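You operate a simulated robot arm through the tools that you are given. There is no shell and no other tool.

Carry out the task below with a simulated robot arm. There is one attempt and no reset: what you move stays moved.

## Task
Put things in order on the tail end of the trailer bed. At the end: the silver stud block from the tail end of the trailer bed stands where the silver pad adapter stood; the silver pad adapter from the tail end of the trailer bed stands where the purple block (marked "WORN") stood; the white side lamp stands where the silver stud block stood; the purple block stands where the orange pad stood; the orange pad is on the silver tread plate; whatever was shut is shut again. Leave all else as you found it, and nothing knocked over.

The check looks at the end state, three seconds after you hand in, the way a careful person would. Anything else that was tipped, shoved, dropped, spilled or broken makes it a failure.

## Robot
A 6-joint arm with a two-finger gripper, fixed in place. Base frame: the origin is at the foot of the arm, x ahead of it, y to its left, z up; the work surface is at about z = 0. Readings come in mm, rad, newtons and seconds.
With the tool pointing down near the work surface it reaches from about 180 to 480 mm from the base axis. Its first joint turns from -1.152 to 1.152 rad. Payload 1.76 kg.
The tool frame sits at the grasp point between the pads (the TCP): z along the fingers, y along the line on which they close. The tips reach 29 mm beyond it. Largest opening 82 mm; the body of the gripper starts 58 mm behind the TCP.
Orientation is that of the tool frame in the base frame, as a unit quaternion [w, x, y, z]. With the fingers straight down and closing along the base's y, the tool's x points along the base's -x, its y along +y and its z along -z.

## Interface
- The arm moves only by the tool play_rows. Its argument "motion" is a list of rows, each a list of 7 numbers: the shift along the base's x, y, z in units of 500 mm (1.0 is 500 mm), then the turn, a rotation vector about the base's x, y, z in units of 45 degrees (1.0 is 45 degrees), then the gripper command, from -1 (shut) to 1 (fully open), values between in proportion. In form: [[tx, ty, tz, wx, wy, wz, jaw], ...]. A call has 1 to 20 rows; each row is the pose to reach, as a shift and turn from the pose commanded when the call began. A call with a number of a shift or a turn outside -1 to 1 is refused whole. Rows are played at 5 a second. More than 50 mm and 0.15 rad between two rows, or a gripper value outside its range, and nothing of the call is played. A pose out of reach is approached as far as the arm can. The call stops where the force on the tool passes 40 N (or 10 N more than at its start, if that is more) or the arm is blocked; 0.2 s more then pass. The fingers move at their own pace and stop on an object; they squeeze with about 23 N. The grip force told is the motor's: it shows also when the fingers shut on nothing. Time passes only in rows, and 0.2 s behind the last, so rows that repeat a pose let the fingers close. It gives the time, the measured TCP pose, the force on the tool (base axes), the opening and the grip force at its end, in the units of the frame above (readings bear some noise), with the torque about the TCP (base axes, N m) and any sound that the robot's microphone picked up, and new pictures: "show" is both (left out), scene, wrist or none.
- Cameras (640 x 400 px; columns grow to the right, rows downward): "scene" is fixed at [55.2, 349.4, 412.4]; the picture's right is [-0.60, -0.80, 0.00], its down [-0.57, 0.42, -0.70] and it looks along [0.56, -0.42, -0.71] (base axes); focal length 214 px, centre (320, 200). "wrist" rides on the gripper at [79, 4, -89] in the tool frame; the picture's right is [-0.05, 1.00, 0.00], its down [-0.71, -0.04, -0.71] and it looks along [-0.71, -0.04, 0.71] (tool axes); focal length 256 px, centre (320, 200). There is no depth. A picture from a camera that has moved, and an enlarged one, comes with that camera's place and axes in the base frame and with its lens. The place of the scene camera against the robot may be out by one fixed shift of up to 12 mm in any direction.
- inspect(camera, box): a new picture of the part [left, top, right, bottom] of that camera's present view, enlarged. It takes no simulated time.
- sign_off(): hands the job in; it is judged then, once.

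Places have to be worked out from the pictures, the camera data and where the tool is seen. Open the gripper and draw the arm clear of the work before you hand the job in, unless the task says otherwise.

The tools are called after "Call:" by a JSON object that holds its "name" and its "arguments". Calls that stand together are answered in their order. play_rows: Moves the arm, as the interface text tells. Its arguments: {"type":"object","properties":{"motion":{"type":"array"},"show":{"type":"string","enum":["both","scene","wrist","none"]}},"required":["motion"]} The other tools are called the same way: inspect (camera, box) takes an enlarged picture of a part of a camera's view; sign_off () hands the job in.

At the start:

```text
t: 0.0
tool_pos: [188.6, 152.7, 338.7]
orientation: [0.001, 0.001, 1.0, 0.0]
contact_force: [0.0, -0.8, 0.0]
torque: [-0.01, -0.02, 0.02]
gripper_width: 82.0
gripper_force: 0.1
```

scene: 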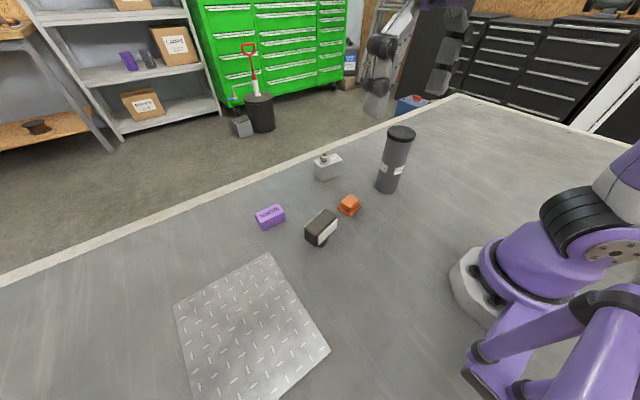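
wrist: 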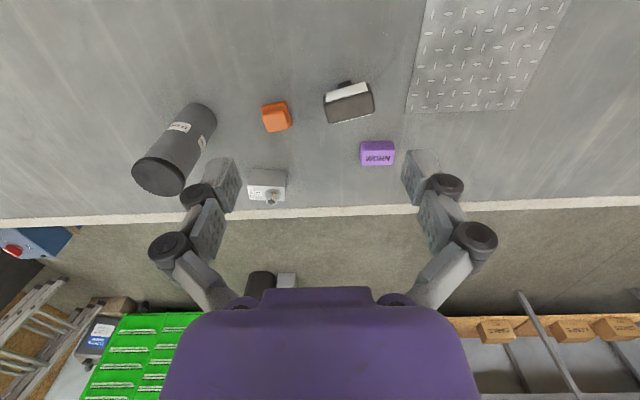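

I'll look closer at the objects in both cameras before moving anything.

Call:
{"name": "inspect", "arguments": {"camera": "scene", "box": [220, 110, 440, 260]}}

Call:
{"name": "inspect", "arguments": {"camera": "wrist", "box": [120, 60, 440, 260]}}

Call:
{"name": "inspect", "arguments": {"camera": "scene", "box": [200, 60, 440, 210]}}

Call:
{"name": "inspect", "arguments": {"camera": "scene", "box": [140, 230, 360, 400]}}

```text
2.67 times, centred on (330, 185) of scene
camera zoom: at [55.2, 349.4, 412.4], right [-0.6, -0.8, 0.0], down [-0.57, 0.42, -0.7], along [0.56, -0.42, -0.71], focal length 572 px, centre (293, 240)
```

zoom: 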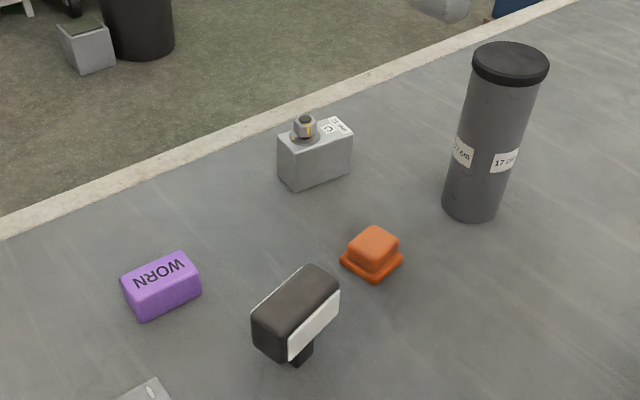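

```text
2.00 times, centred on (280, 160) of wrist
camera zoom: at [108.9, 156.3, 426.9], right [0.05, 1.0, 0.0], down [0.7, -0.04, 0.71], along [0.71, -0.04, -0.71], focal length 512 px, centre (400, 280)
```

zoom: 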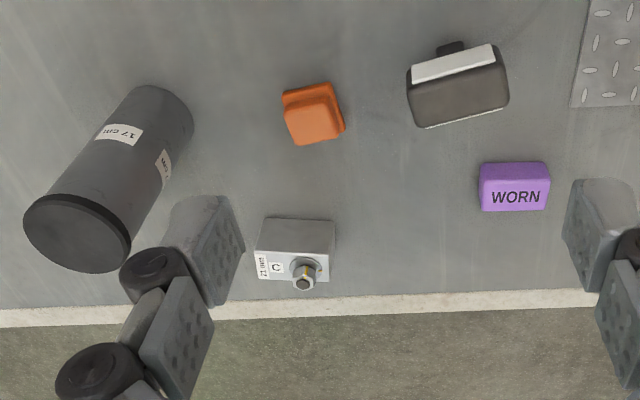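

```text
2.67 times, centred on (320, 135) of scene
camera zoom: at [55.2, 349.4, 412.4], right [-0.6, -0.8, 0.0], down [-0.57, 0.42, -0.7], along [0.56, -0.42, -0.71], focal length 572 px, centre (320, 373)
```

zoom: 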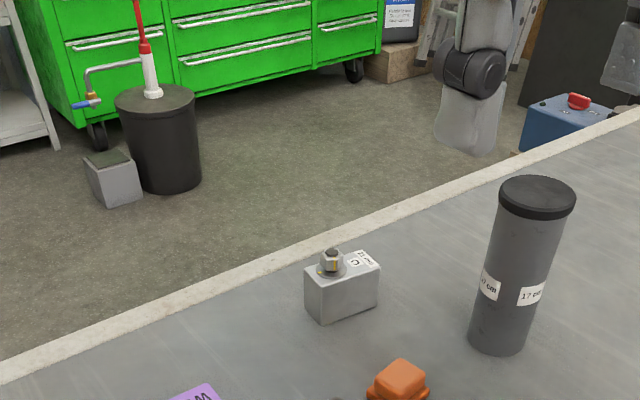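

```text
2.35 times, centred on (250, 315) of scene
camera zoom: at [55.2, 349.4, 412.4], right [-0.6, -0.8, 0.0], down [-0.57, 0.42, -0.7], along [0.56, -0.42, -0.71], focal length 505 px, centre (485, -71)
```

zoom: 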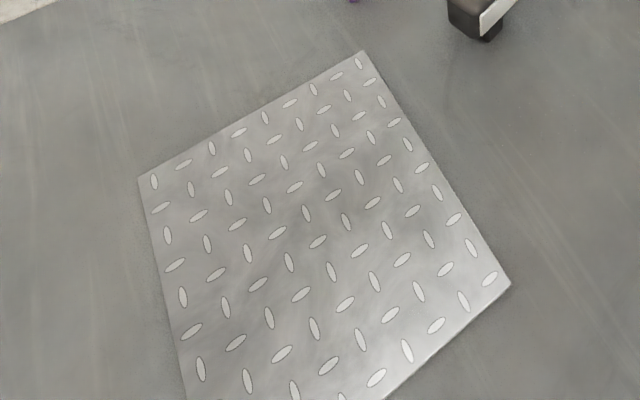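

The stud block, orange pad, purple block, lamp and a lidded canister are visible, but I see no pad adapter. It could be behind the canister or inside it, so I'll swing the arm high over to the −y side to look behind the canister.

Call:
{"name": "play_rows", "arguments": {"motion": [[0.0, -0.09, 0, 0, 0, 0, 1], [0.0, -0.18, 0, 0, 0, 0, 1], [0.0, -0.27, 0, 0, 0, 0, 1], [0.0, -0.36, 0, 0, 0, 0, 1], [0.0, -0.45, 0, 0, 0, 0, 1], [0.0, -0.54, 0, 0, 0, 0, 1], [0.0, -0.6, 0, 0, 0, 0, 1], [0.0, -0.6, 0, 0, 0, 0, 1]], "show": "both"}}

Call:
{"name": "inspect", "arguments": {"camera": "scene", "box": [300, 145, 360, 185]}}

```text
t: 1.8
tool_pos: [188.9, -147.1, 338.9]
orientation: [0.001, 0.001, 1.0, 0.0]
contact_force: [0.3, -0.1, -0.9]
torque: [-0.02, 0.01, 0.02]
gripper_width: 81.9
gripper_force: 0.1
camera wrist: at [109.0, -143.7, 427.3], right [0.05, 1.0, 0.0], down [0.7, -0.04, 0.71], along [0.71, -0.04, -0.71], focal length 256 px, centre (320, 200)
```

scene: 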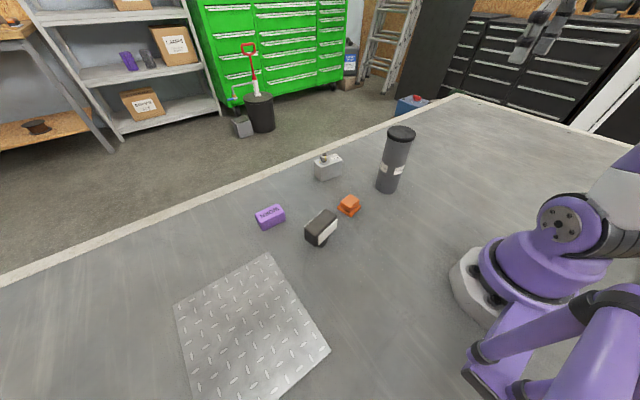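
wrist: 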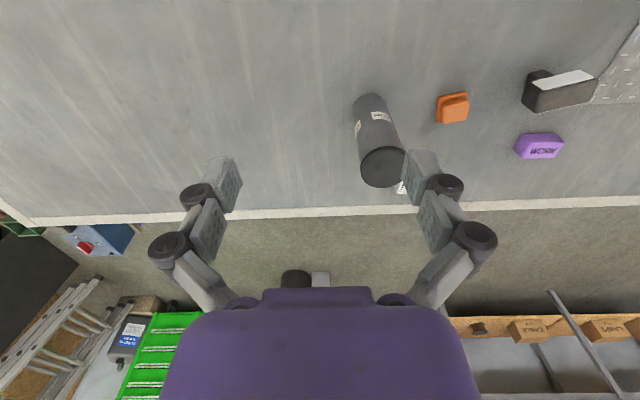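

```text
10.00 times, centred on (330, 165) of scene
camera zoom: at [55.2, 349.4, 412.4], right [-0.6, -0.8, 0.0], down [-0.57, 0.42, -0.7], along [0.56, -0.42, -0.71], focal length 2145 px, centre (220, 550)
```

zoom: 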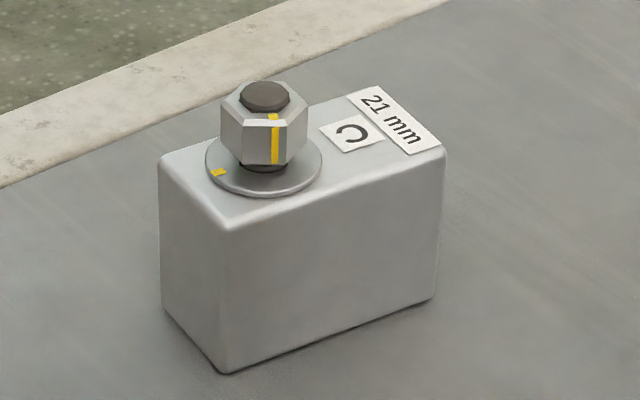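

Nothing is standing behind the canister from this side. I'll zoom on the canister's lid and labels, and check the rest of the bed.

Call:
{"name": "inspect", "arguments": {"camera": "wrist", "box": [330, 80, 450, 200]}}

Call:
{"name": "inspect", "arguments": {"camera": "scene", "box": [360, 115, 440, 205]}}

Call:
{"name": "inspect", "arguments": {"camera": "scene", "box": [400, 90, 640, 260]}}

Call:
{"name": "inspect", "arguments": {"camera": "scene", "box": [0, 180, 220, 400]}}

Call:
{"name": "inspect", "arguments": {"camera": "wrist", "box": [0, 0, 330, 220]}}

```text
3.33 times, centred on (390, 140) of wrist
camera zoom: at [109.0, -143.7, 427.3], right [0.05, 1.0, 0.0], down [0.7, -0.04, 0.71], along [0.71, -0.04, -0.71], focal length 853 px, centre (87, 400)
```

zoom: 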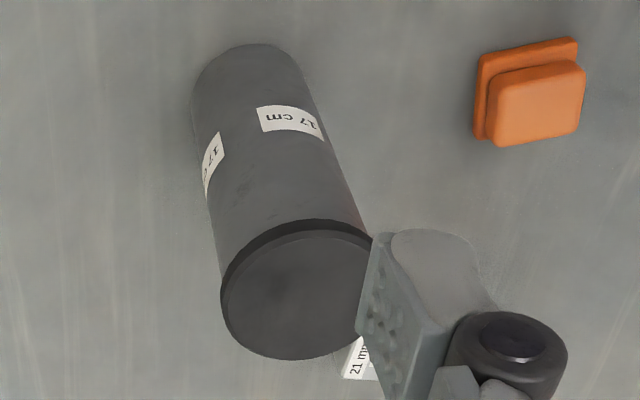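

```text
4.44 times, centred on (400, 160) of scene
camera zoom: at [55.2, 349.4, 412.4], right [-0.6, -0.8, 0.0], down [-0.57, 0.42, -0.7], along [0.56, -0.42, -0.71], focal length 953 px, centre (-36, 378)
```

zoom: 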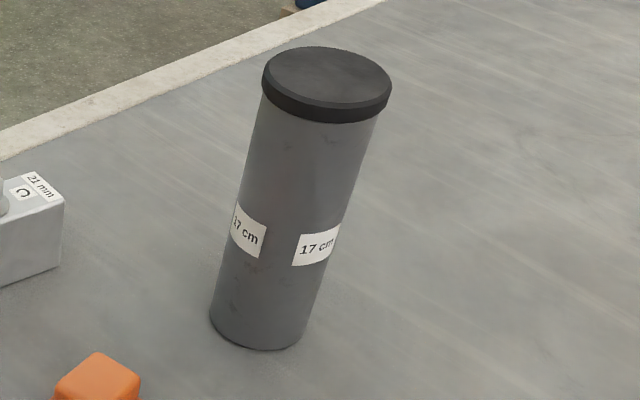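

```text
2.35 times, centred on (520, 175) of scene
camera zoom: at [55.2, 349.4, 412.4], right [-0.6, -0.8, 0.0], down [-0.57, 0.42, -0.7], along [0.56, -0.42, -0.71], focal length 505 px, centre (-151, 259)
```

zoom: 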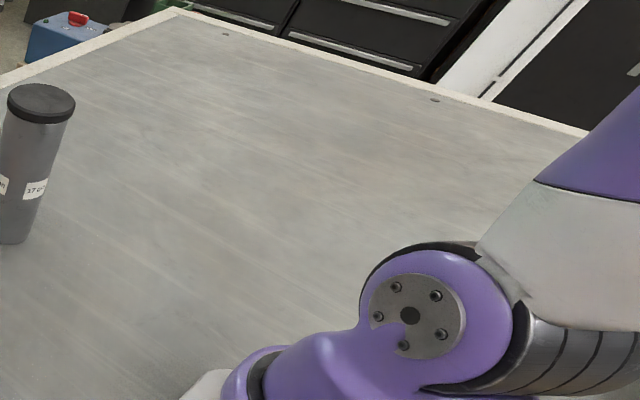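

```text
1.82 times, centred on (110, 290) of scene
camera zoom: at [55.2, 349.4, 412.4], right [-0.6, -0.8, 0.0], down [-0.57, 0.42, -0.7], along [0.56, -0.42, -0.71], focal length 390 px, centre (702, 36)
```

zoom: 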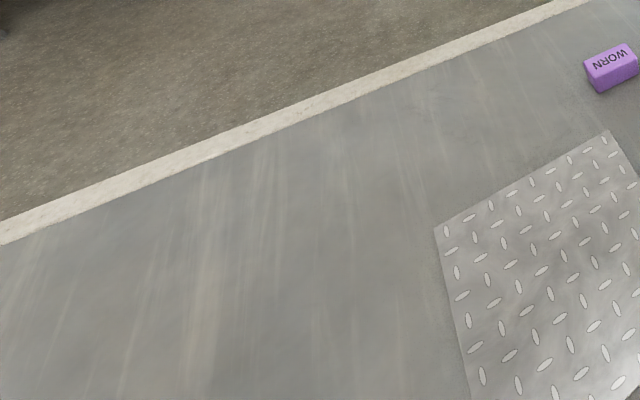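

```text
1.82 times, centred on (165, 110) of wrist
camera zoom: at [109.0, -143.7, 427.3], right [0.05, 1.0, 0.0], down [0.7, -0.04, 0.71], along [0.71, -0.04, -0.71], focal length 465 px, centre (602, 364)
```

zoom: 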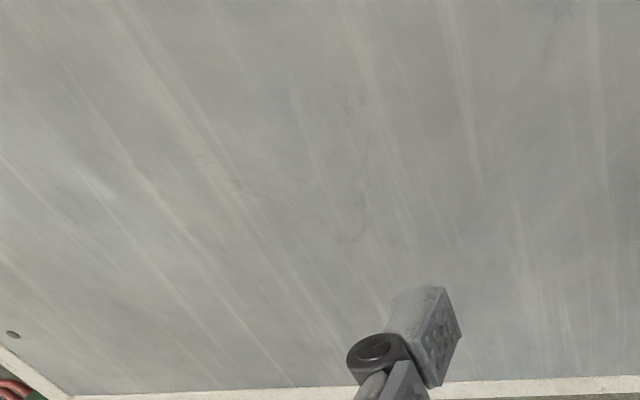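

The canister measures about 170 mm tall and 60 mm across, and the stud block about 75×33×60 mm. The pad adapter is still not visible, so I'll turn the wrist camera toward −y to check the bed area beside the base that no view has covered.

Call:
{"name": "play_rows", "arguments": {"motion": [[0, 0, 0, 0, 0, -0.18, 1], [0, 0, 0, 0, 0, -0.36, 1], [0, 0, 0, 0, 0, -0.54, 1], [0, 0, 0, 0, 0, -0.72, 1], [0, 0, 0, 0, 0, -0.9, 1], [0, 0, 0, 0, 0, -1.0, 1], [0, 0, 0, 0, 0, -1.0, 1]], "show": "both"}}

Call:
{"name": "inspect", "arguments": {"camera": "scene", "box": [290, 185, 370, 255]}}

```text
t: 3.4
tool_pos: [190.1, -148.2, 338.8]
orientation: [0.0, 0.384, 0.923, 0.0]
contact_force: [0.1, -0.3, -0.3]
torque: [0.03, 0.0, -0.02]
gripper_width: 81.8
gripper_force: 0.1
camera wrist: at [135.3, -88.7, 427.1], right [0.75, 0.67, 0.0], down [0.47, -0.53, 0.71], along [0.47, -0.53, -0.71], focal length 256 px, centre (320, 200)
```

scene: 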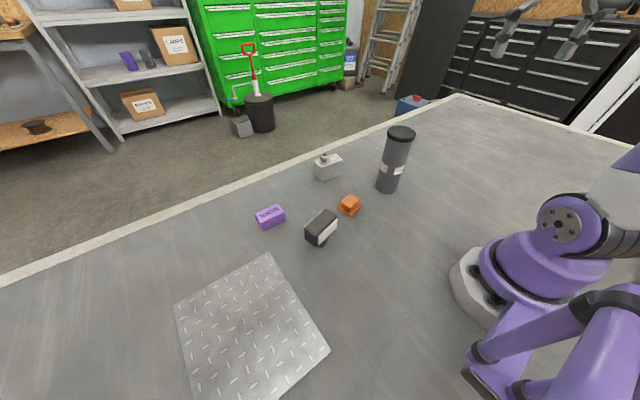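
wrist: 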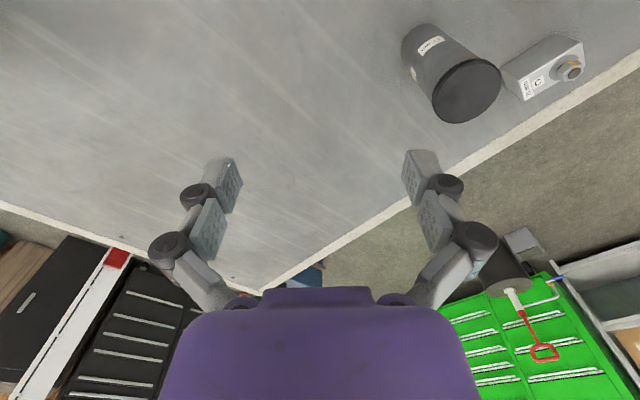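

```text
5.71 times, centred on (330, 220) of scene
camera zoom: at [55.2, 349.4, 412.4], right [-0.6, -0.8, 0.0], down [-0.57, 0.42, -0.7], along [0.56, -0.42, -0.71], focal length 1226 px, centre (263, 86)
```

zoom: 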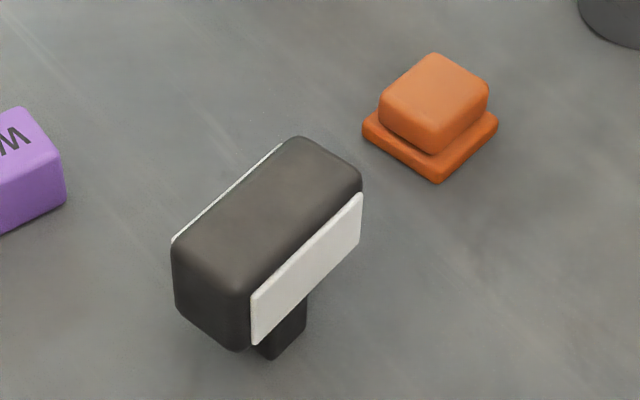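

The −y side of the bed is empty too. I'll zoom in on the silver and purple items in the background, since they may show what a "pad adapter" looks like, and look at the canister from this side.

Call:
{"name": "inspect", "arguments": {"camera": "scene", "box": [220, 85, 290, 140]}}

Call:
{"name": "inspect", "arguments": {"camera": "scene", "box": [100, 30, 180, 80]}}

Call:
{"name": "inspect", "arguments": {"camera": "wrist", "box": [380, 10, 620, 140]}}

Call:
{"name": "inspect", "arguments": {"camera": "scene", "box": [380, 85, 460, 135]}}

```text
7.27 times, centred on (255, 112) of scene
camera zoom: at [55.2, 349.4, 412.4], right [-0.6, -0.8, 0.0], down [-0.57, 0.42, -0.7], along [0.56, -0.42, -0.71], focal length 1560 px, centre (793, 836)
```

zoom: 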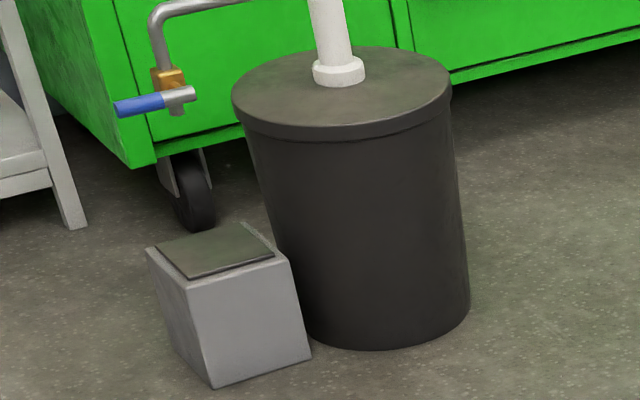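

```text
8.00 times, centred on (140, 55) of scene
camera zoom: at [55.2, 349.4, 412.4], right [-0.6, -0.8, 0.0], down [-0.57, 0.42, -0.7], along [0.56, -0.42, -0.71], focal length 1716 px, centre (1760, 1360)
```

zoom: 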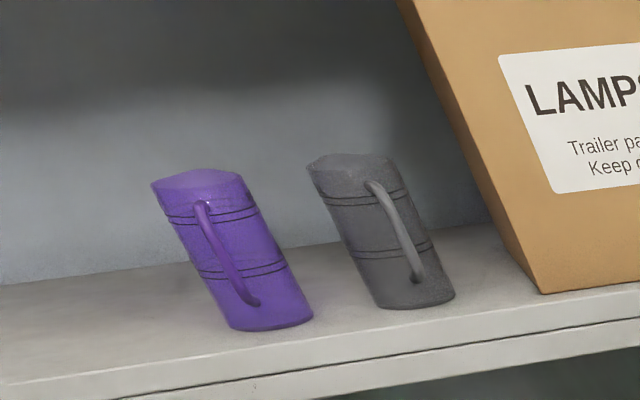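

```text
2.67 times, centred on (500, 75) of wrist
camera zoom: at [135.3, -88.7, 427.1], right [0.75, 0.67, 0.0], down [0.47, -0.53, 0.71], along [0.47, -0.53, -0.71], focal length 683 px, centre (-160, 533)
```

zoom: 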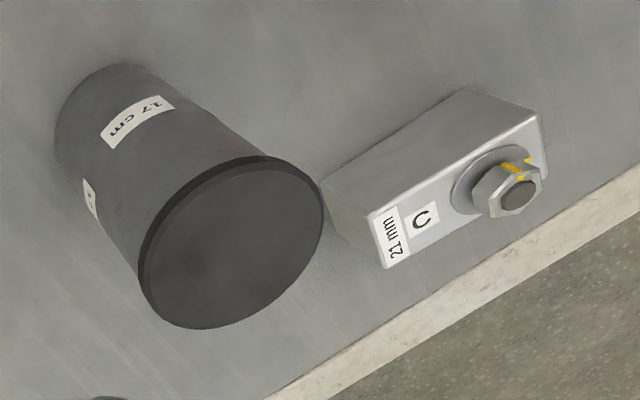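

```text
8.00 times, centred on (420, 110) of scene
camera zoom: at [55.2, 349.4, 412.4], right [-0.6, -0.8, 0.0], down [-0.57, 0.42, -0.7], along [0.56, -0.42, -0.71], focal length 1716 px, centre (-480, 920)
```

zoom: 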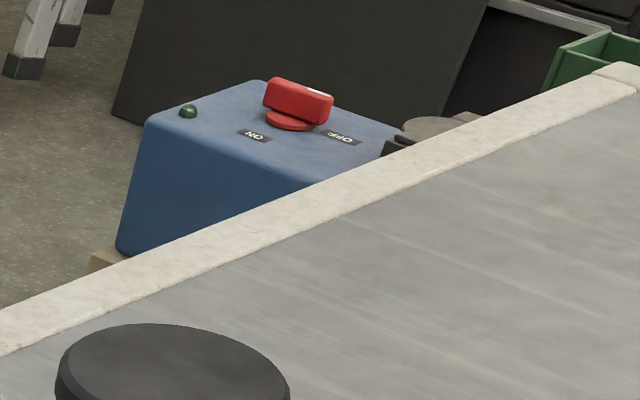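

The floor block has a dark pad on top, so that is probably what a pad adapter looks like. The only place left for the one on the bed is inside or under the canister, so I'll move above it at about (313, −73) with yaw back at zero, tips well clear, and look down.

Call:
{"name": "play_rows", "arguments": {"motion": [[0.04, 0.025, -0.02, 0, 0, 0.17, 1], [0.08, 0.05, -0.04, 0, 0, 0.34, 1], [0.12, 0.075, -0.06, 0, 0, 0.51, 1], [0.16, 0.1, -0.08, 0, 0, 0.68, 1], [0.2, 0.125, -0.1, 0, 0, 0.85, 1], [0.247, 0.15, -0.12, 0, 0, 1.0, 1], [0.247, 0.15, -0.12, 0, 0, 1.0, 1]], "show": "both"}}

```text
t: 5.0
tool_pos: [313.5, -72.8, 278.2]
orientation: [0.001, 0.0, 1.0, 0.0]
contact_force: [-0.3, -0.7, 0.9]
torque: [-0.02, -0.01, -0.02]
gripper_width: 81.9
gripper_force: 0.1
camera wrist: at [232.4, -68.6, 366.5], right [0.05, 1.0, 0.0], down [0.7, -0.04, 0.71], along [0.71, -0.04, -0.71], focal length 256 px, centre (320, 200)
```

scene: 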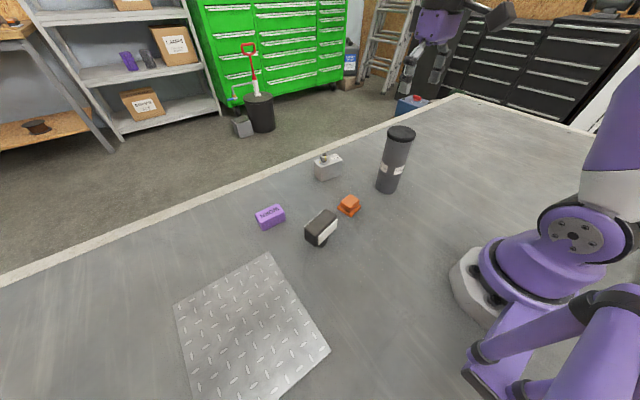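
wrist: 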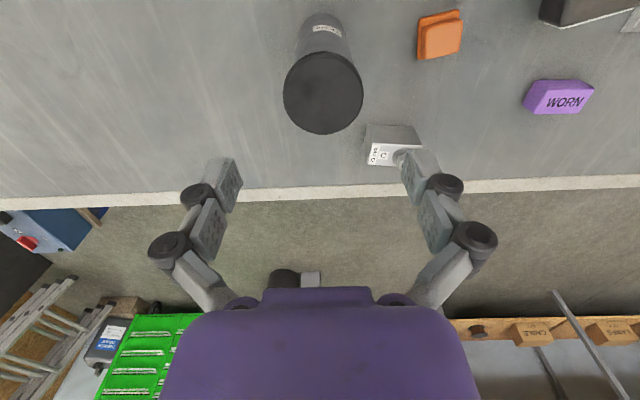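

The lid sits almost centred under the tool at about (313, −71), around 61–64 mm wide. I'll come down to z≈205, with tips at about 176 just above the lid, and check the centring.

Call:
{"name": "play_rows", "arguments": {"motion": [[0, 0.002, -0.05, 0, 0, 0, 1], [0, 0.003, -0.1, 0, 0, 0, 1], [0, 0.003, -0.146, 0, 0, 0, 1], [0, 0.003, -0.146, 0, 0, 0, 1]], "show": "wrist"}}

Call:
{"name": "inspect", "arguments": {"camera": "wrist", "box": [200, 60, 440, 220]}}

Call:
{"name": "inspect", "arguments": {"camera": "scene", "box": [340, 60, 480, 200]}}

```text
t: 6.0
tool_pos: [313.6, -69.5, 203.9]
orientation: [0.001, 0.001, 1.0, 0.0]
contact_force: [-0.1, 0.4, -0.2]
torque: [0.0, 0.04, 0.01]
gripper_width: 82.0
gripper_force: 0.0
camera wrist: at [232.7, -67.2, 293.6], right [0.05, 1.0, 0.0], down [0.7, -0.04, 0.71], along [0.71, -0.04, -0.71], focal length 256 px, centre (320, 200)
```

wrist: 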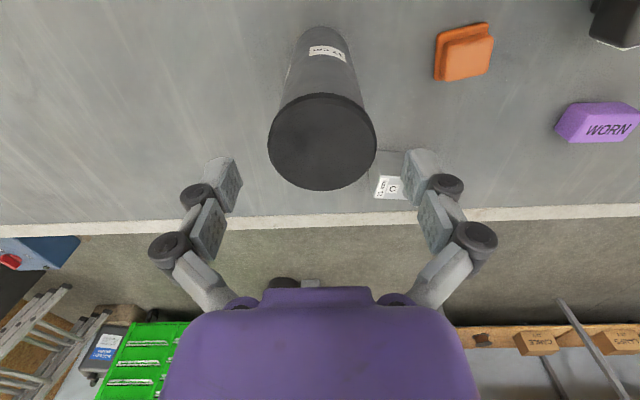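

```text
2.50 times, centred on (320, 140) of wrist
camera zoom: at [232.7, -67.2, 293.6], right [0.05, 1.0, 0.0], down [0.7, -0.04, 0.71], along [0.71, -0.04, -0.71], focal length 640 px, centre (320, 350)
```

zoom: 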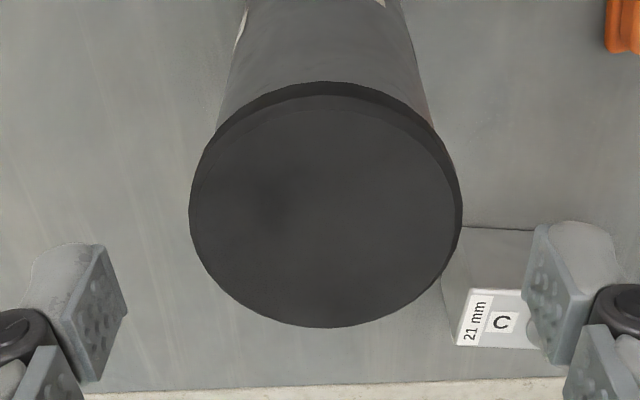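

```text
2.86 times, centred on (410, 130) of scene
camera zoom: at [55.2, 349.4, 412.4], right [-0.6, -0.8, 0.0], down [-0.57, 0.42, -0.7], along [0.56, -0.42, -0.71], focal length 613 px, centre (63, 400)
```

zoom: 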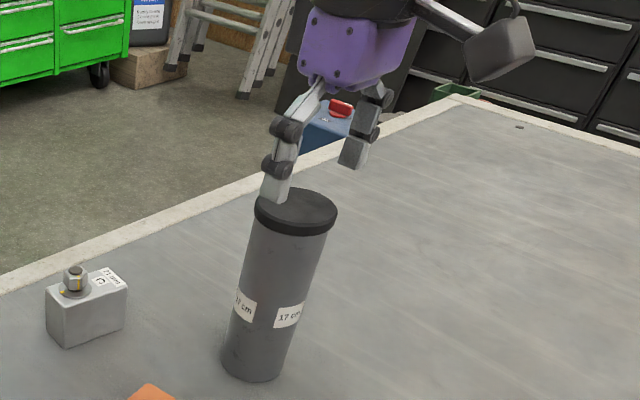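

The lid is centred to within about a millimetre at (312.6, −70.5), diameter about 61 mm. I'll lower to lid height (z≈166) and close gently in steps to find out whether the lid comes off or the whole canister lifts.

Call:
{"name": "play_rows", "arguments": {"motion": [[-0.001, -0.001, -0.04, 0, 0, 0, 1], [-0.001, -0.001, -0.075, 0, 0, 0, 1], [-0.001, -0.001, -0.075, 0, 0, 0, 0.8], [-0.001, -0.001, -0.075, 0, 0, 0, 0.65], [-0.001, -0.001, -0.075, 0, 0, 0, 0.56], [-0.001, -0.001, -0.075, 0, 0, 0, 0.52], [-0.001, -0.001, -0.075, 0, 0, 0, 0.48], [-0.001, -0.001, -0.075, 0, 0, 0, 0.44], [-0.001, -0.001, -0.075, 0, 0, 0, 0.4], [-0.001, -0.001, -0.075, 0, 0, 0, 0.3], [-0.001, -0.001, -0.075, 0, 0, 0, 0.3]], "show": "both"}}

```text
t: 8.4
tool_pos: [312.4, -71.2, 167.9]
orientation: [0.0, 0.001, 1.0, 0.0]
contact_force: [-0.7, 2.7, 5.8]
torque: [0.08, 0.11, 0.0]
gripper_width: 61.9
gripper_force: 23.6
camera wrist: at [232.0, -67.8, 256.5], right [0.05, 1.0, 0.0], down [0.7, -0.04, 0.71], along [0.71, -0.04, -0.71], focal length 256 px, centre (320, 200)
```

scene: 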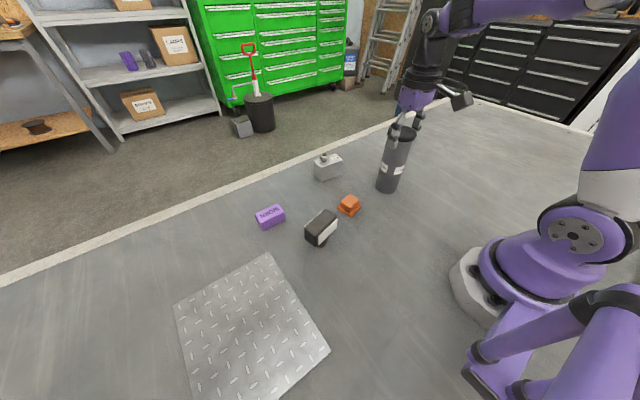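
wrist: 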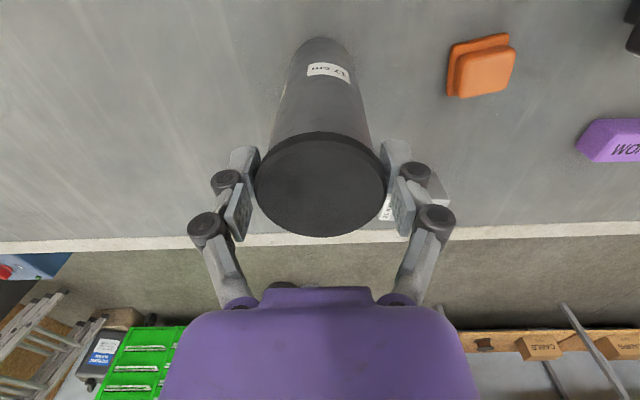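

The lid is gripped at 61.9 mm. I'll lift slowly by about 12 mm, then check the force and both pictures.

Call:
{"name": "play_rows", "arguments": {"motion": [[0, 0, 0.004, 0, 0, 0, 0], [0, 0, 0.008, 0, 0, 0, 0], [0, 0, 0.012, 0, 0, 0, 0], [0, 0, 0.016, 0, 0, 0, 0], [0, 0, 0.02, 0, 0, 0, 0], [0, 0, 0.024, 0, 0, 0, 0], [0, 0, 0.024, 0, 0, 0, 0]], "show": "both"}}

Call:
{"name": "inspect", "arguments": {"camera": "scene", "box": [350, 90, 450, 210]}}

Call:
{"name": "inspect", "arguments": {"camera": "wrist", "box": [220, 20, 420, 240]}}

```text
t: 10.0
tool_pos: [311.5, -71.8, 179.7]
orientation: [0.001, 0.001, 1.0, 0.0]
contact_force: [0.3, 0.2, -11.9]
torque: [0.0, 0.09, -0.04]
gripper_width: 61.6
gripper_force: 23.0
camera wrist: at [231.8, -67.6, 268.2], right [0.05, 1.0, 0.0], down [0.7, -0.04, 0.71], along [0.71, -0.04, -0.71], focal length 256 px, centre (320, 200)
```

scene: 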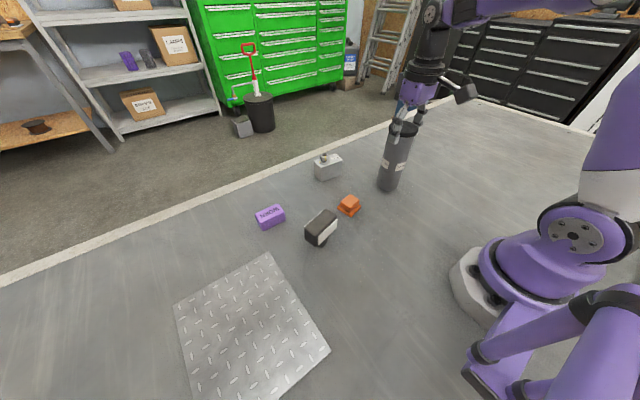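
wrist: 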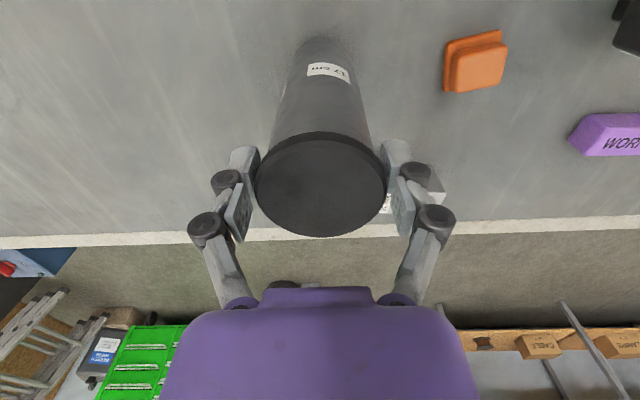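

```text
3.33 times, centred on (400, 150) of scene
camera zoom: at [55.2, 349.4, 412.4], right [-0.6, -0.8, 0.0], down [-0.57, 0.42, -0.7], along [0.56, -0.42, -0.71], focal length 715 px, centre (53, 367)
```

zoom: 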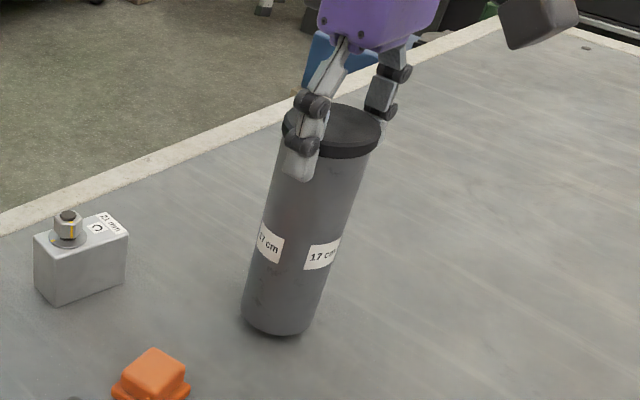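

```text
1.82 times, centred on (320, 130) of wrist
camera zoom: at [231.8, -67.6, 268.2], right [0.05, 1.0, 0.0], down [0.7, -0.04, 0.71], along [0.71, -0.04, -0.71], focal length 465 px, centre (320, 327)
```

zoom: 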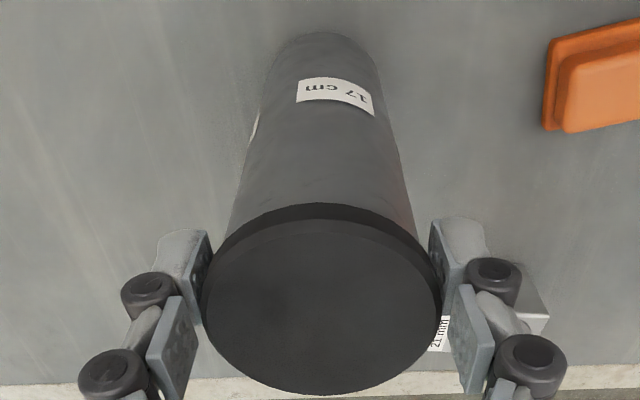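

The whole canister came up with the lid, about 1.2 kg, and the grip is stable. I'll lift slowly by another 45 mm to see whether anything stands under it.

Call:
{"name": "play_rows", "arguments": {"motion": [[0, 0, 0.01, 0, 0, 0, -0.5], [0, 0, 0.02, 0, 0, 0, -0.5], [0, 0, 0.03, 0, 0, 0, -0.5], [0, 0, 0.04, 0, 0, 0, -0.5], [0, 0, 0.05, 0, 0, 0, -0.5], [0, 0, 0.06, 0, 0, 0, -0.5], [0, 0, 0.07, 0, 0, 0, -0.5], [0, 0, 0.08, 0, 0, 0, -0.5], [0, 0, 0.09, 0, 0, 0, -0.5], [0, 0, 0.09, 0, 0, 0, -0.5]], "show": "both"}}

Call:
{"name": "inspect", "arguments": {"camera": "scene", "box": [350, 90, 450, 210]}}

```text
t: 12.2
tool_pos: [312.4, -72.1, 225.7]
orientation: [0.001, 0.001, 1.0, 0.0]
contact_force: [-0.8, -0.1, -11.3]
torque: [0.0, 0.1, 0.03]
gripper_width: 61.8
gripper_force: 23.0
camera wrist: at [231.6, -67.9, 313.6], right [0.05, 1.0, 0.0], down [0.7, -0.04, 0.71], along [0.71, -0.04, -0.71], focal length 256 px, centre (320, 200)
```

scene: 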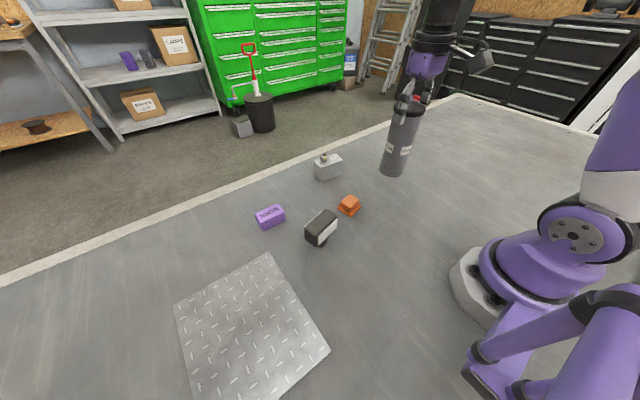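
wrist: 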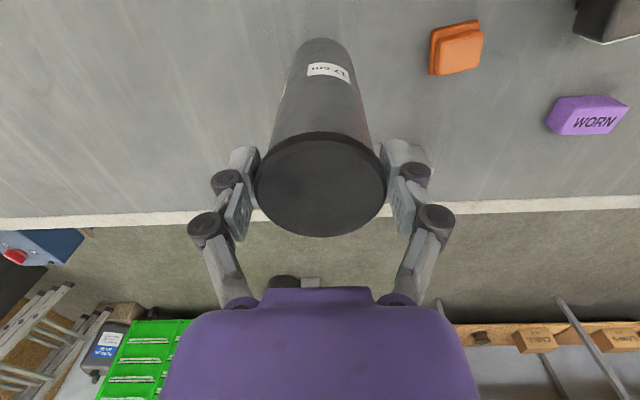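

```text
3.33 times, centred on (400, 150) of scene
camera zoom: at [55.2, 349.4, 412.4], right [-0.6, -0.8, 0.0], down [-0.57, 0.42, -0.7], along [0.56, -0.42, -0.71], focal length 715 px, centre (53, 367)
```

zoom: 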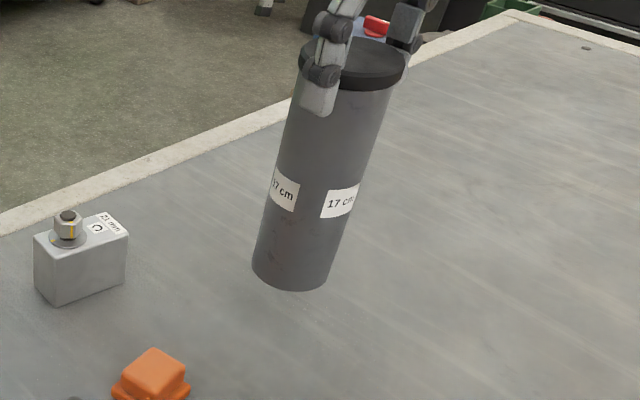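

Nothing stands under it, and it is a heavy steel cylinder with a black pad on top, labelled with its height. So this cylinder is the silver pad adapter itself, and every object is now accounted for. I'll set it back exactly where it stood and release it gently.

Call:
{"name": "play_rows", "arguments": {"motion": [[0, 0, -0.02, 0, 0, 0, -0.5], [0, 0, -0.04, 0, 0, 0, -0.5], [0, 0, -0.06, 0, 0, 0, -0.5], [0, 0, -0.08, 0, 0, 0, -0.5], [0, 0, -0.095, 0, 0, 0, -0.5], [0, 0, -0.105, 0, 0, 0, -0.5], [0, 0, -0.11, 0, 0, 0, -0.5], [0, 0, -0.114, 0, 0, 0, -0.5], [0, 0, -0.114, 0, 0, 0, -0.5]], "show": "none"}}

```text
t: 14.2
tool_pos: [311.8, -71.7, 168.2]
orientation: [0.001, 0.0, 1.0, -0.001]
contact_force: [-0.4, 0.2, -11.9]
torque: [-0.03, 0.08, -0.03]
gripper_width: 61.6
gripper_force: 23.3
```

It is still hanging at its full weight, so the base is a hair above the bed. I'll lower in 1 mm steps until the weight is taken up.

Call:
{"name": "play_rows", "arguments": {"motion": [[0, 0, -0.001, 0, 0, 0, -0.5], [0, 0, -0.002, 0, 0, 0, -0.5], [0, 0, -0.002, 0, 0, 0, -0.5]], "show": "none"}}

Call:
{"name": "play_rows", "arguments": {"motion": [[0, 0, -0.001, 0, 0, 0, -0.5], [0, 0, -0.002, 0, 0, 0, -0.5], [0, 0, -0.002, 0, 0, 0, -0.5]], "show": "none"}}

```text
t: 15.0
tool_pos: [312.5, -70.6, 166.6]
orientation: [0.002, -0.001, 1.0, 0.001]
contact_force: [-3.5, 4.8, 11.6]
torque: [0.17, 0.07, 0.12]
gripper_width: 61.5
gripper_force: 23.0
```

```text
t: 15.8
tool_pos: [311.5, -69.7, 165.8]
orientation: [0.002, -0.001, 1.0, 0.0]
contact_force: [1.0, 5.4, 11.4]
torque: [0.14, -0.37, 0.16]
gripper_width: 61.8
gripper_force: 23.0
```

The base is down: the force reads about +11 N upward. I'll relax by half a millimetre and open the fingers in steps.

Call:
{"name": "play_rows", "arguments": {"motion": [[0, 0, 0.001, 0, 0, 0, 0.4], [0, 0, 0.001, 0, 0, 0, 0.53], [0, 0, 0.001, 0, 0, 0, 0.58], [0, 0, 0.001, 0, 0, 0, 0.65], [0, 0, 0.001, 0, 0, 0, 0.8], [0, 0, 0.001, 0, 0, 0, 1.0], [0, 0, 0.001, 0, 0, 0, 1.0]], "show": "both"}}

Call:
{"name": "inspect", "arguments": {"camera": "scene", "box": [350, 90, 450, 210]}}

Call:
{"name": "inspect", "arguments": {"camera": "wrist", "box": [200, 20, 440, 240]}}

```text
t: 17.4
tool_pos: [310.3, -71.2, 166.2]
orientation: [0.002, 0.001, 1.0, 0.0]
contact_force: [-0.8, 0.2, -0.4]
torque: [0.0, 0.0, -0.02]
gripper_width: 82.4
gripper_force: 0.0
camera wrist: at [231.5, -67.7, 255.1], right [0.05, 1.0, 0.0], down [0.7, -0.04, 0.71], along [0.71, -0.04, -0.71], focal length 256 px, centre (320, 200)
```

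scene: 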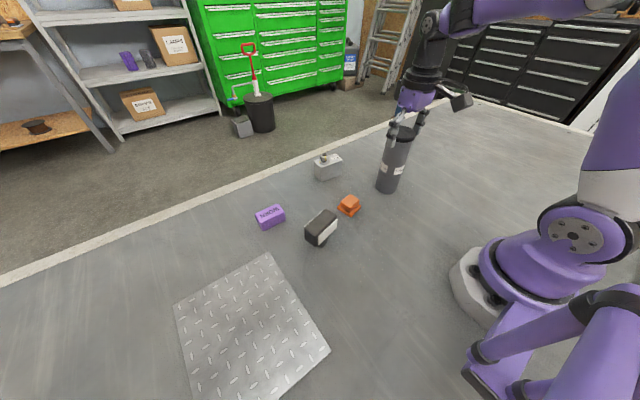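
wrist: 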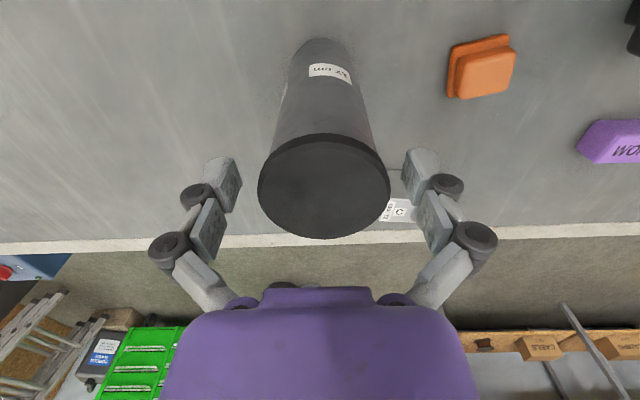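

```text
3.33 times, centred on (400, 150) of scene
camera zoom: at [55.2, 349.4, 412.4], right [-0.6, -0.8, 0.0], down [-0.57, 0.42, -0.7], along [0.56, -0.42, -0.71], focal length 715 px, centre (53, 367)
```

zoom: 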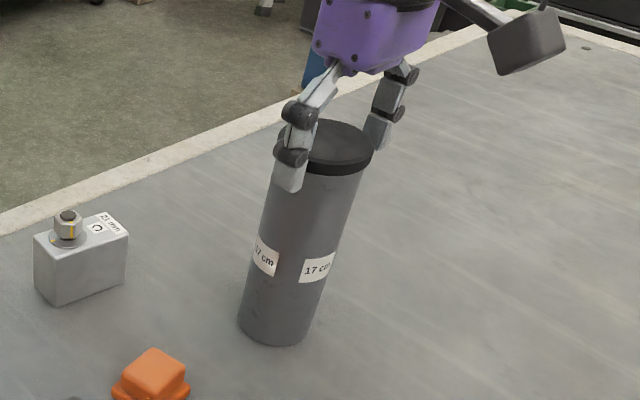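

```text
1.82 times, centred on (320, 130) of wrist
camera zoom: at [231.5, -67.7, 255.1], right [0.05, 1.0, 0.0], down [0.7, -0.04, 0.71], along [0.71, -0.04, -0.71], focal length 465 px, centre (320, 327)
```

zoom: 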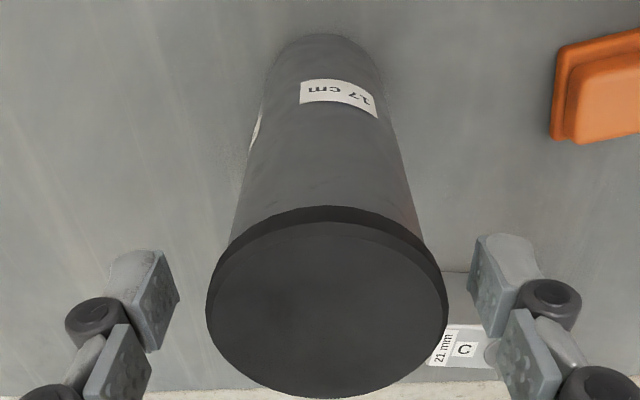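

The pad adapter is back at (311, −71), upright and released. Next I'll rise and move to a central high viewpoint to measure the orange pad, purple block, lamp and stud block accurately.

Call:
{"name": "play_rows", "arguments": {"motion": [[0, 0, 0.08, 0, 0, 0, 1], [0, 0, 0.16, 0, 0, 0, 1], [-0.02, 0.06, 0.2, 0, 0, 0, 1], [-0.05, 0.15, 0.22, 0, 0, 0, 1], [-0.08, 0.24, 0.24, 0, 0, 0, 1], [-0.1, 0.32, 0.26, 0, 0, 0, 1], [-0.1, 0.4, 0.26, 0, 0, 0, 1], [-0.1, 0.4, 0.26, 0, 0, 0, 1]], "show": "both"}}

Call:
{"name": "inspect", "arguments": {"camera": "wrist", "box": [180, 20, 340, 160]}}

Call:
{"name": "inspect", "arguments": {"camera": "wrist", "box": [330, 20, 550, 200]}}

Call:
{"name": "inspect", "arguments": {"camera": "scene", "box": [240, 185, 380, 265]}}

```text
t: 19.2
tool_pos: [260.8, 129.0, 295.4]
orientation: [0.001, 0.001, 1.0, 0.0]
contact_force: [-0.1, 0.8, -0.2]
torque: [-0.01, 0.01, 0.02]
gripper_width: 82.0
gripper_force: 0.0
camera wrist: at [181.1, 132.5, 384.5], right [0.05, 1.0, 0.0], down [0.7, -0.04, 0.71], along [0.71, -0.04, -0.71], focal length 256 px, centre (320, 200)
```

scene: 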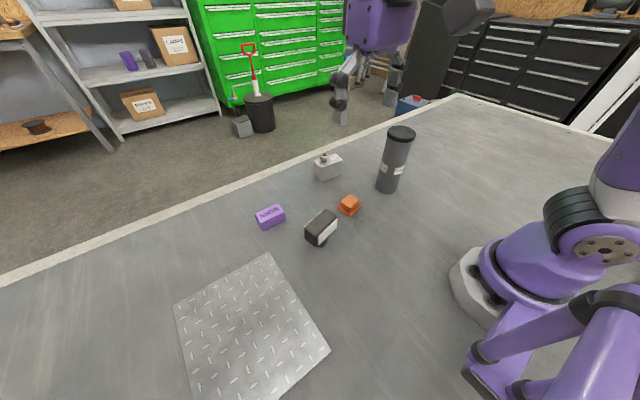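
wrist: 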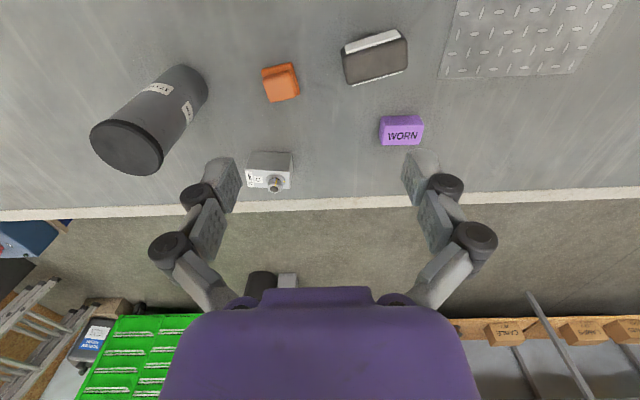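

```text
2.86 times, centred on (260, 90) of wrist
camera zoom: at [181.1, 132.5, 384.5], right [0.05, 1.0, 0.0], down [0.7, -0.04, 0.71], along [0.71, -0.04, -0.71], focal length 731 px, centre (491, 514)
```

zoom: 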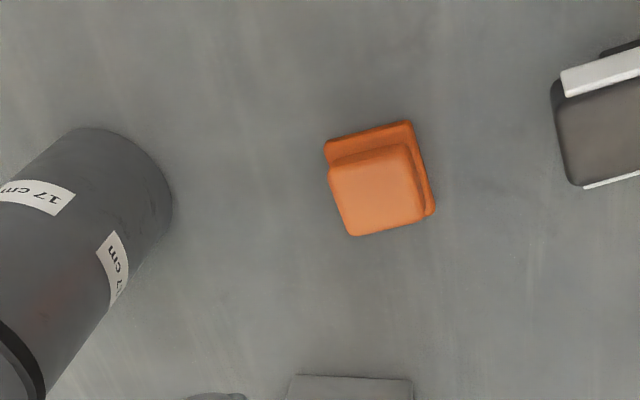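

```text
2.22 times, centred on (440, 110) of wrist
camera zoom: at [181.1, 132.5, 384.5], right [0.05, 1.0, 0.0], down [0.7, -0.04, 0.71], along [0.71, -0.04, -0.71], focal length 569 px, centre (53, 400)
```

zoom: 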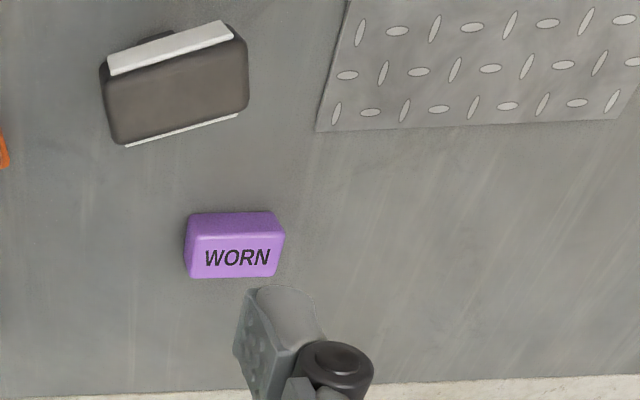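

```text
4.57 times, centred on (310, 225) of scene
camera zoom: at [55.2, 349.5, 412.4], right [-0.6, -0.8, 0.0], down [-0.57, 0.42, -0.7], along [0.56, -0.42, -0.71], focal length 980 px, centre (366, 86)
```

zoom: 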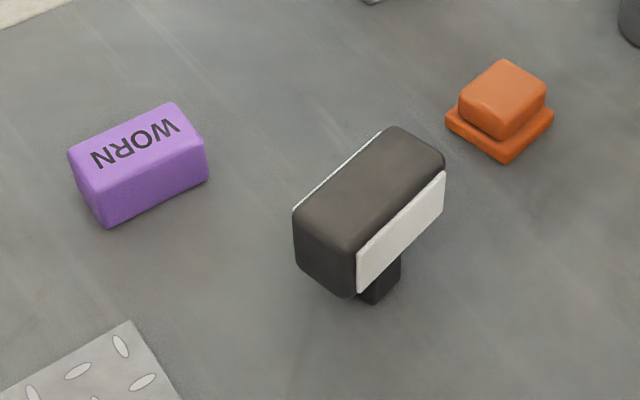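

I measure the orange pad's base plate at about (318, 70), roughly 44 mm square and turned about 10° CCW. I'll zoom further to get the heights of the pad, lamp and purple block.

Call:
{"name": "inspect", "arguments": {"camera": "scene", "box": [332, 188, 368, 220]}}

Call:
{"name": "inspect", "arguments": {"camera": "scene", "box": [250, 200, 292, 236]}}

Call:
{"name": "inspect", "arguments": {"camera": "scene", "box": [298, 205, 346, 255]}}

Call:
{"name": "inspect", "arguments": {"camera": "wrist", "box": [240, 50, 320, 110]}}

Call:
{"name": "inspect", "arguments": {"camera": "wrist", "box": [330, 20, 430, 95]}}

Call:
{"name": "inspect", "arguments": {"camera": "wrist", "box": [360, 100, 440, 160]}}

Call:
{"name": "inspect", "arguments": {"camera": "wrist", "box": [230, 140, 310, 200]}}

```text
12.50 times, centred on (350, 204) of scene
camera zoom: at [55.2, 349.5, 412.4], right [-0.6, -0.8, 0.0], down [-0.57, 0.42, -0.7], along [0.56, -0.42, -0.71], focal length 2681 px, centre (-55, 150)
```

zoom: 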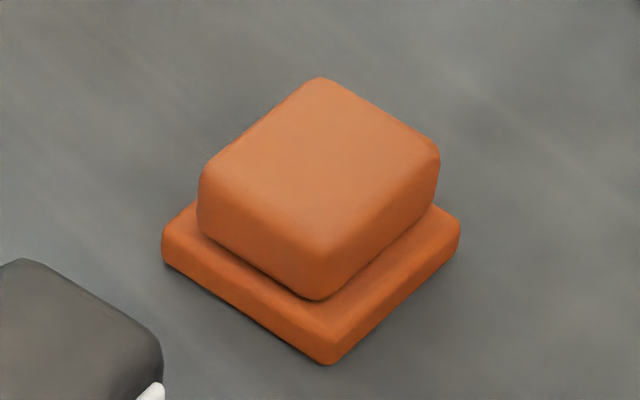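

```text
11.11 times, centred on (271, 218) of scene
camera zoom: at [55.2, 349.5, 412.4], right [-0.6, -0.8, 0.0], down [-0.57, 0.42, -0.7], along [0.56, -0.42, -0.71], focal length 2383 px, centre (864, 0)
```

zoom: 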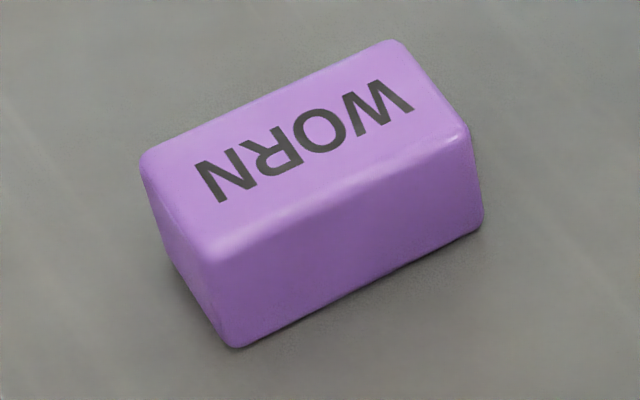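

```text
8.00 times, centred on (322, 230) of scene
camera zoom: at [55.2, 349.5, 412.4], right [-0.6, -0.8, 0.0], down [-0.57, 0.42, -0.7], along [0.56, -0.42, -0.71], focal length 1716 px, centre (304, -40)
```

zoom: 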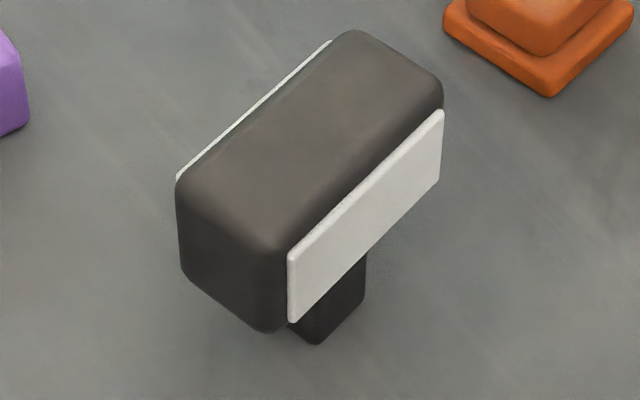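

```text
6.67 times, centred on (280, 80) of wrist
camera zoom: at [181.1, 132.5, 384.5], right [0.05, 1.0, 0.0], down [0.7, -0.04, 0.71], along [0.71, -0.04, -0.71], focal length 1707 px, centre (587, 1000)
```

zoom: 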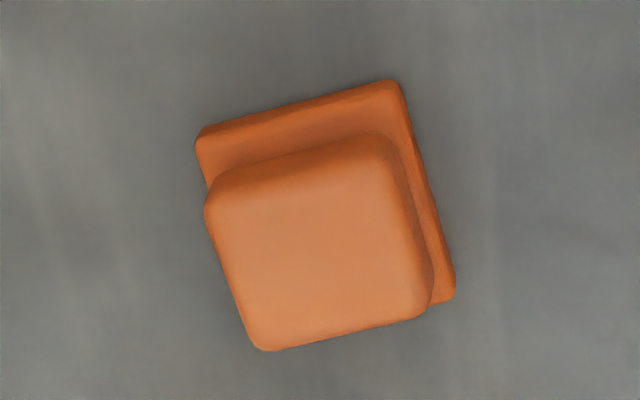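

```text
5.33 times, centred on (380, 58) of wrist
camera zoom: at [181.1, 132.5, 384.5], right [0.05, 1.0, 0.0], down [0.7, -0.04, 0.71], along [0.71, -0.04, -0.71], focal length 1365 px, centre (0, 960)
```

zoom: 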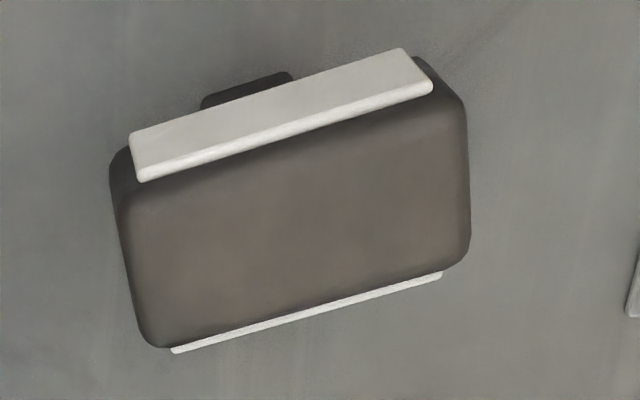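

```text
6.67 times, centred on (400, 130) of wrist
camera zoom: at [181.1, 132.5, 384.5], right [0.05, 1.0, 0.0], down [0.7, -0.04, 0.71], along [0.71, -0.04, -0.71], focal length 1707 px, centre (-213, 667)
```

zoom: 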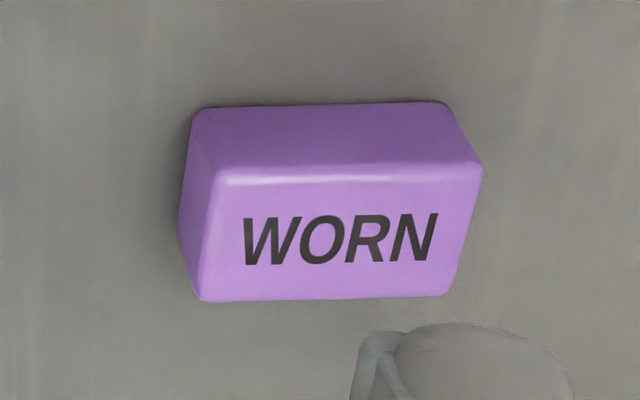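

```text
6.67 times, centred on (270, 170) of wrist
camera zoom: at [181.1, 132.5, 384.5], right [0.05, 1.0, 0.0], down [0.7, -0.04, 0.71], along [0.71, -0.04, -0.71], focal length 1707 px, centre (653, 400)
```

zoom: 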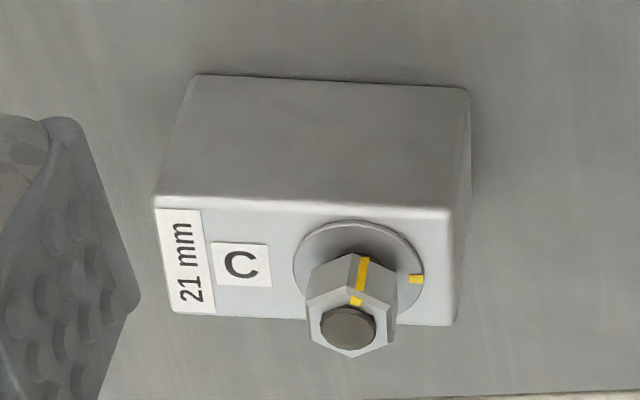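

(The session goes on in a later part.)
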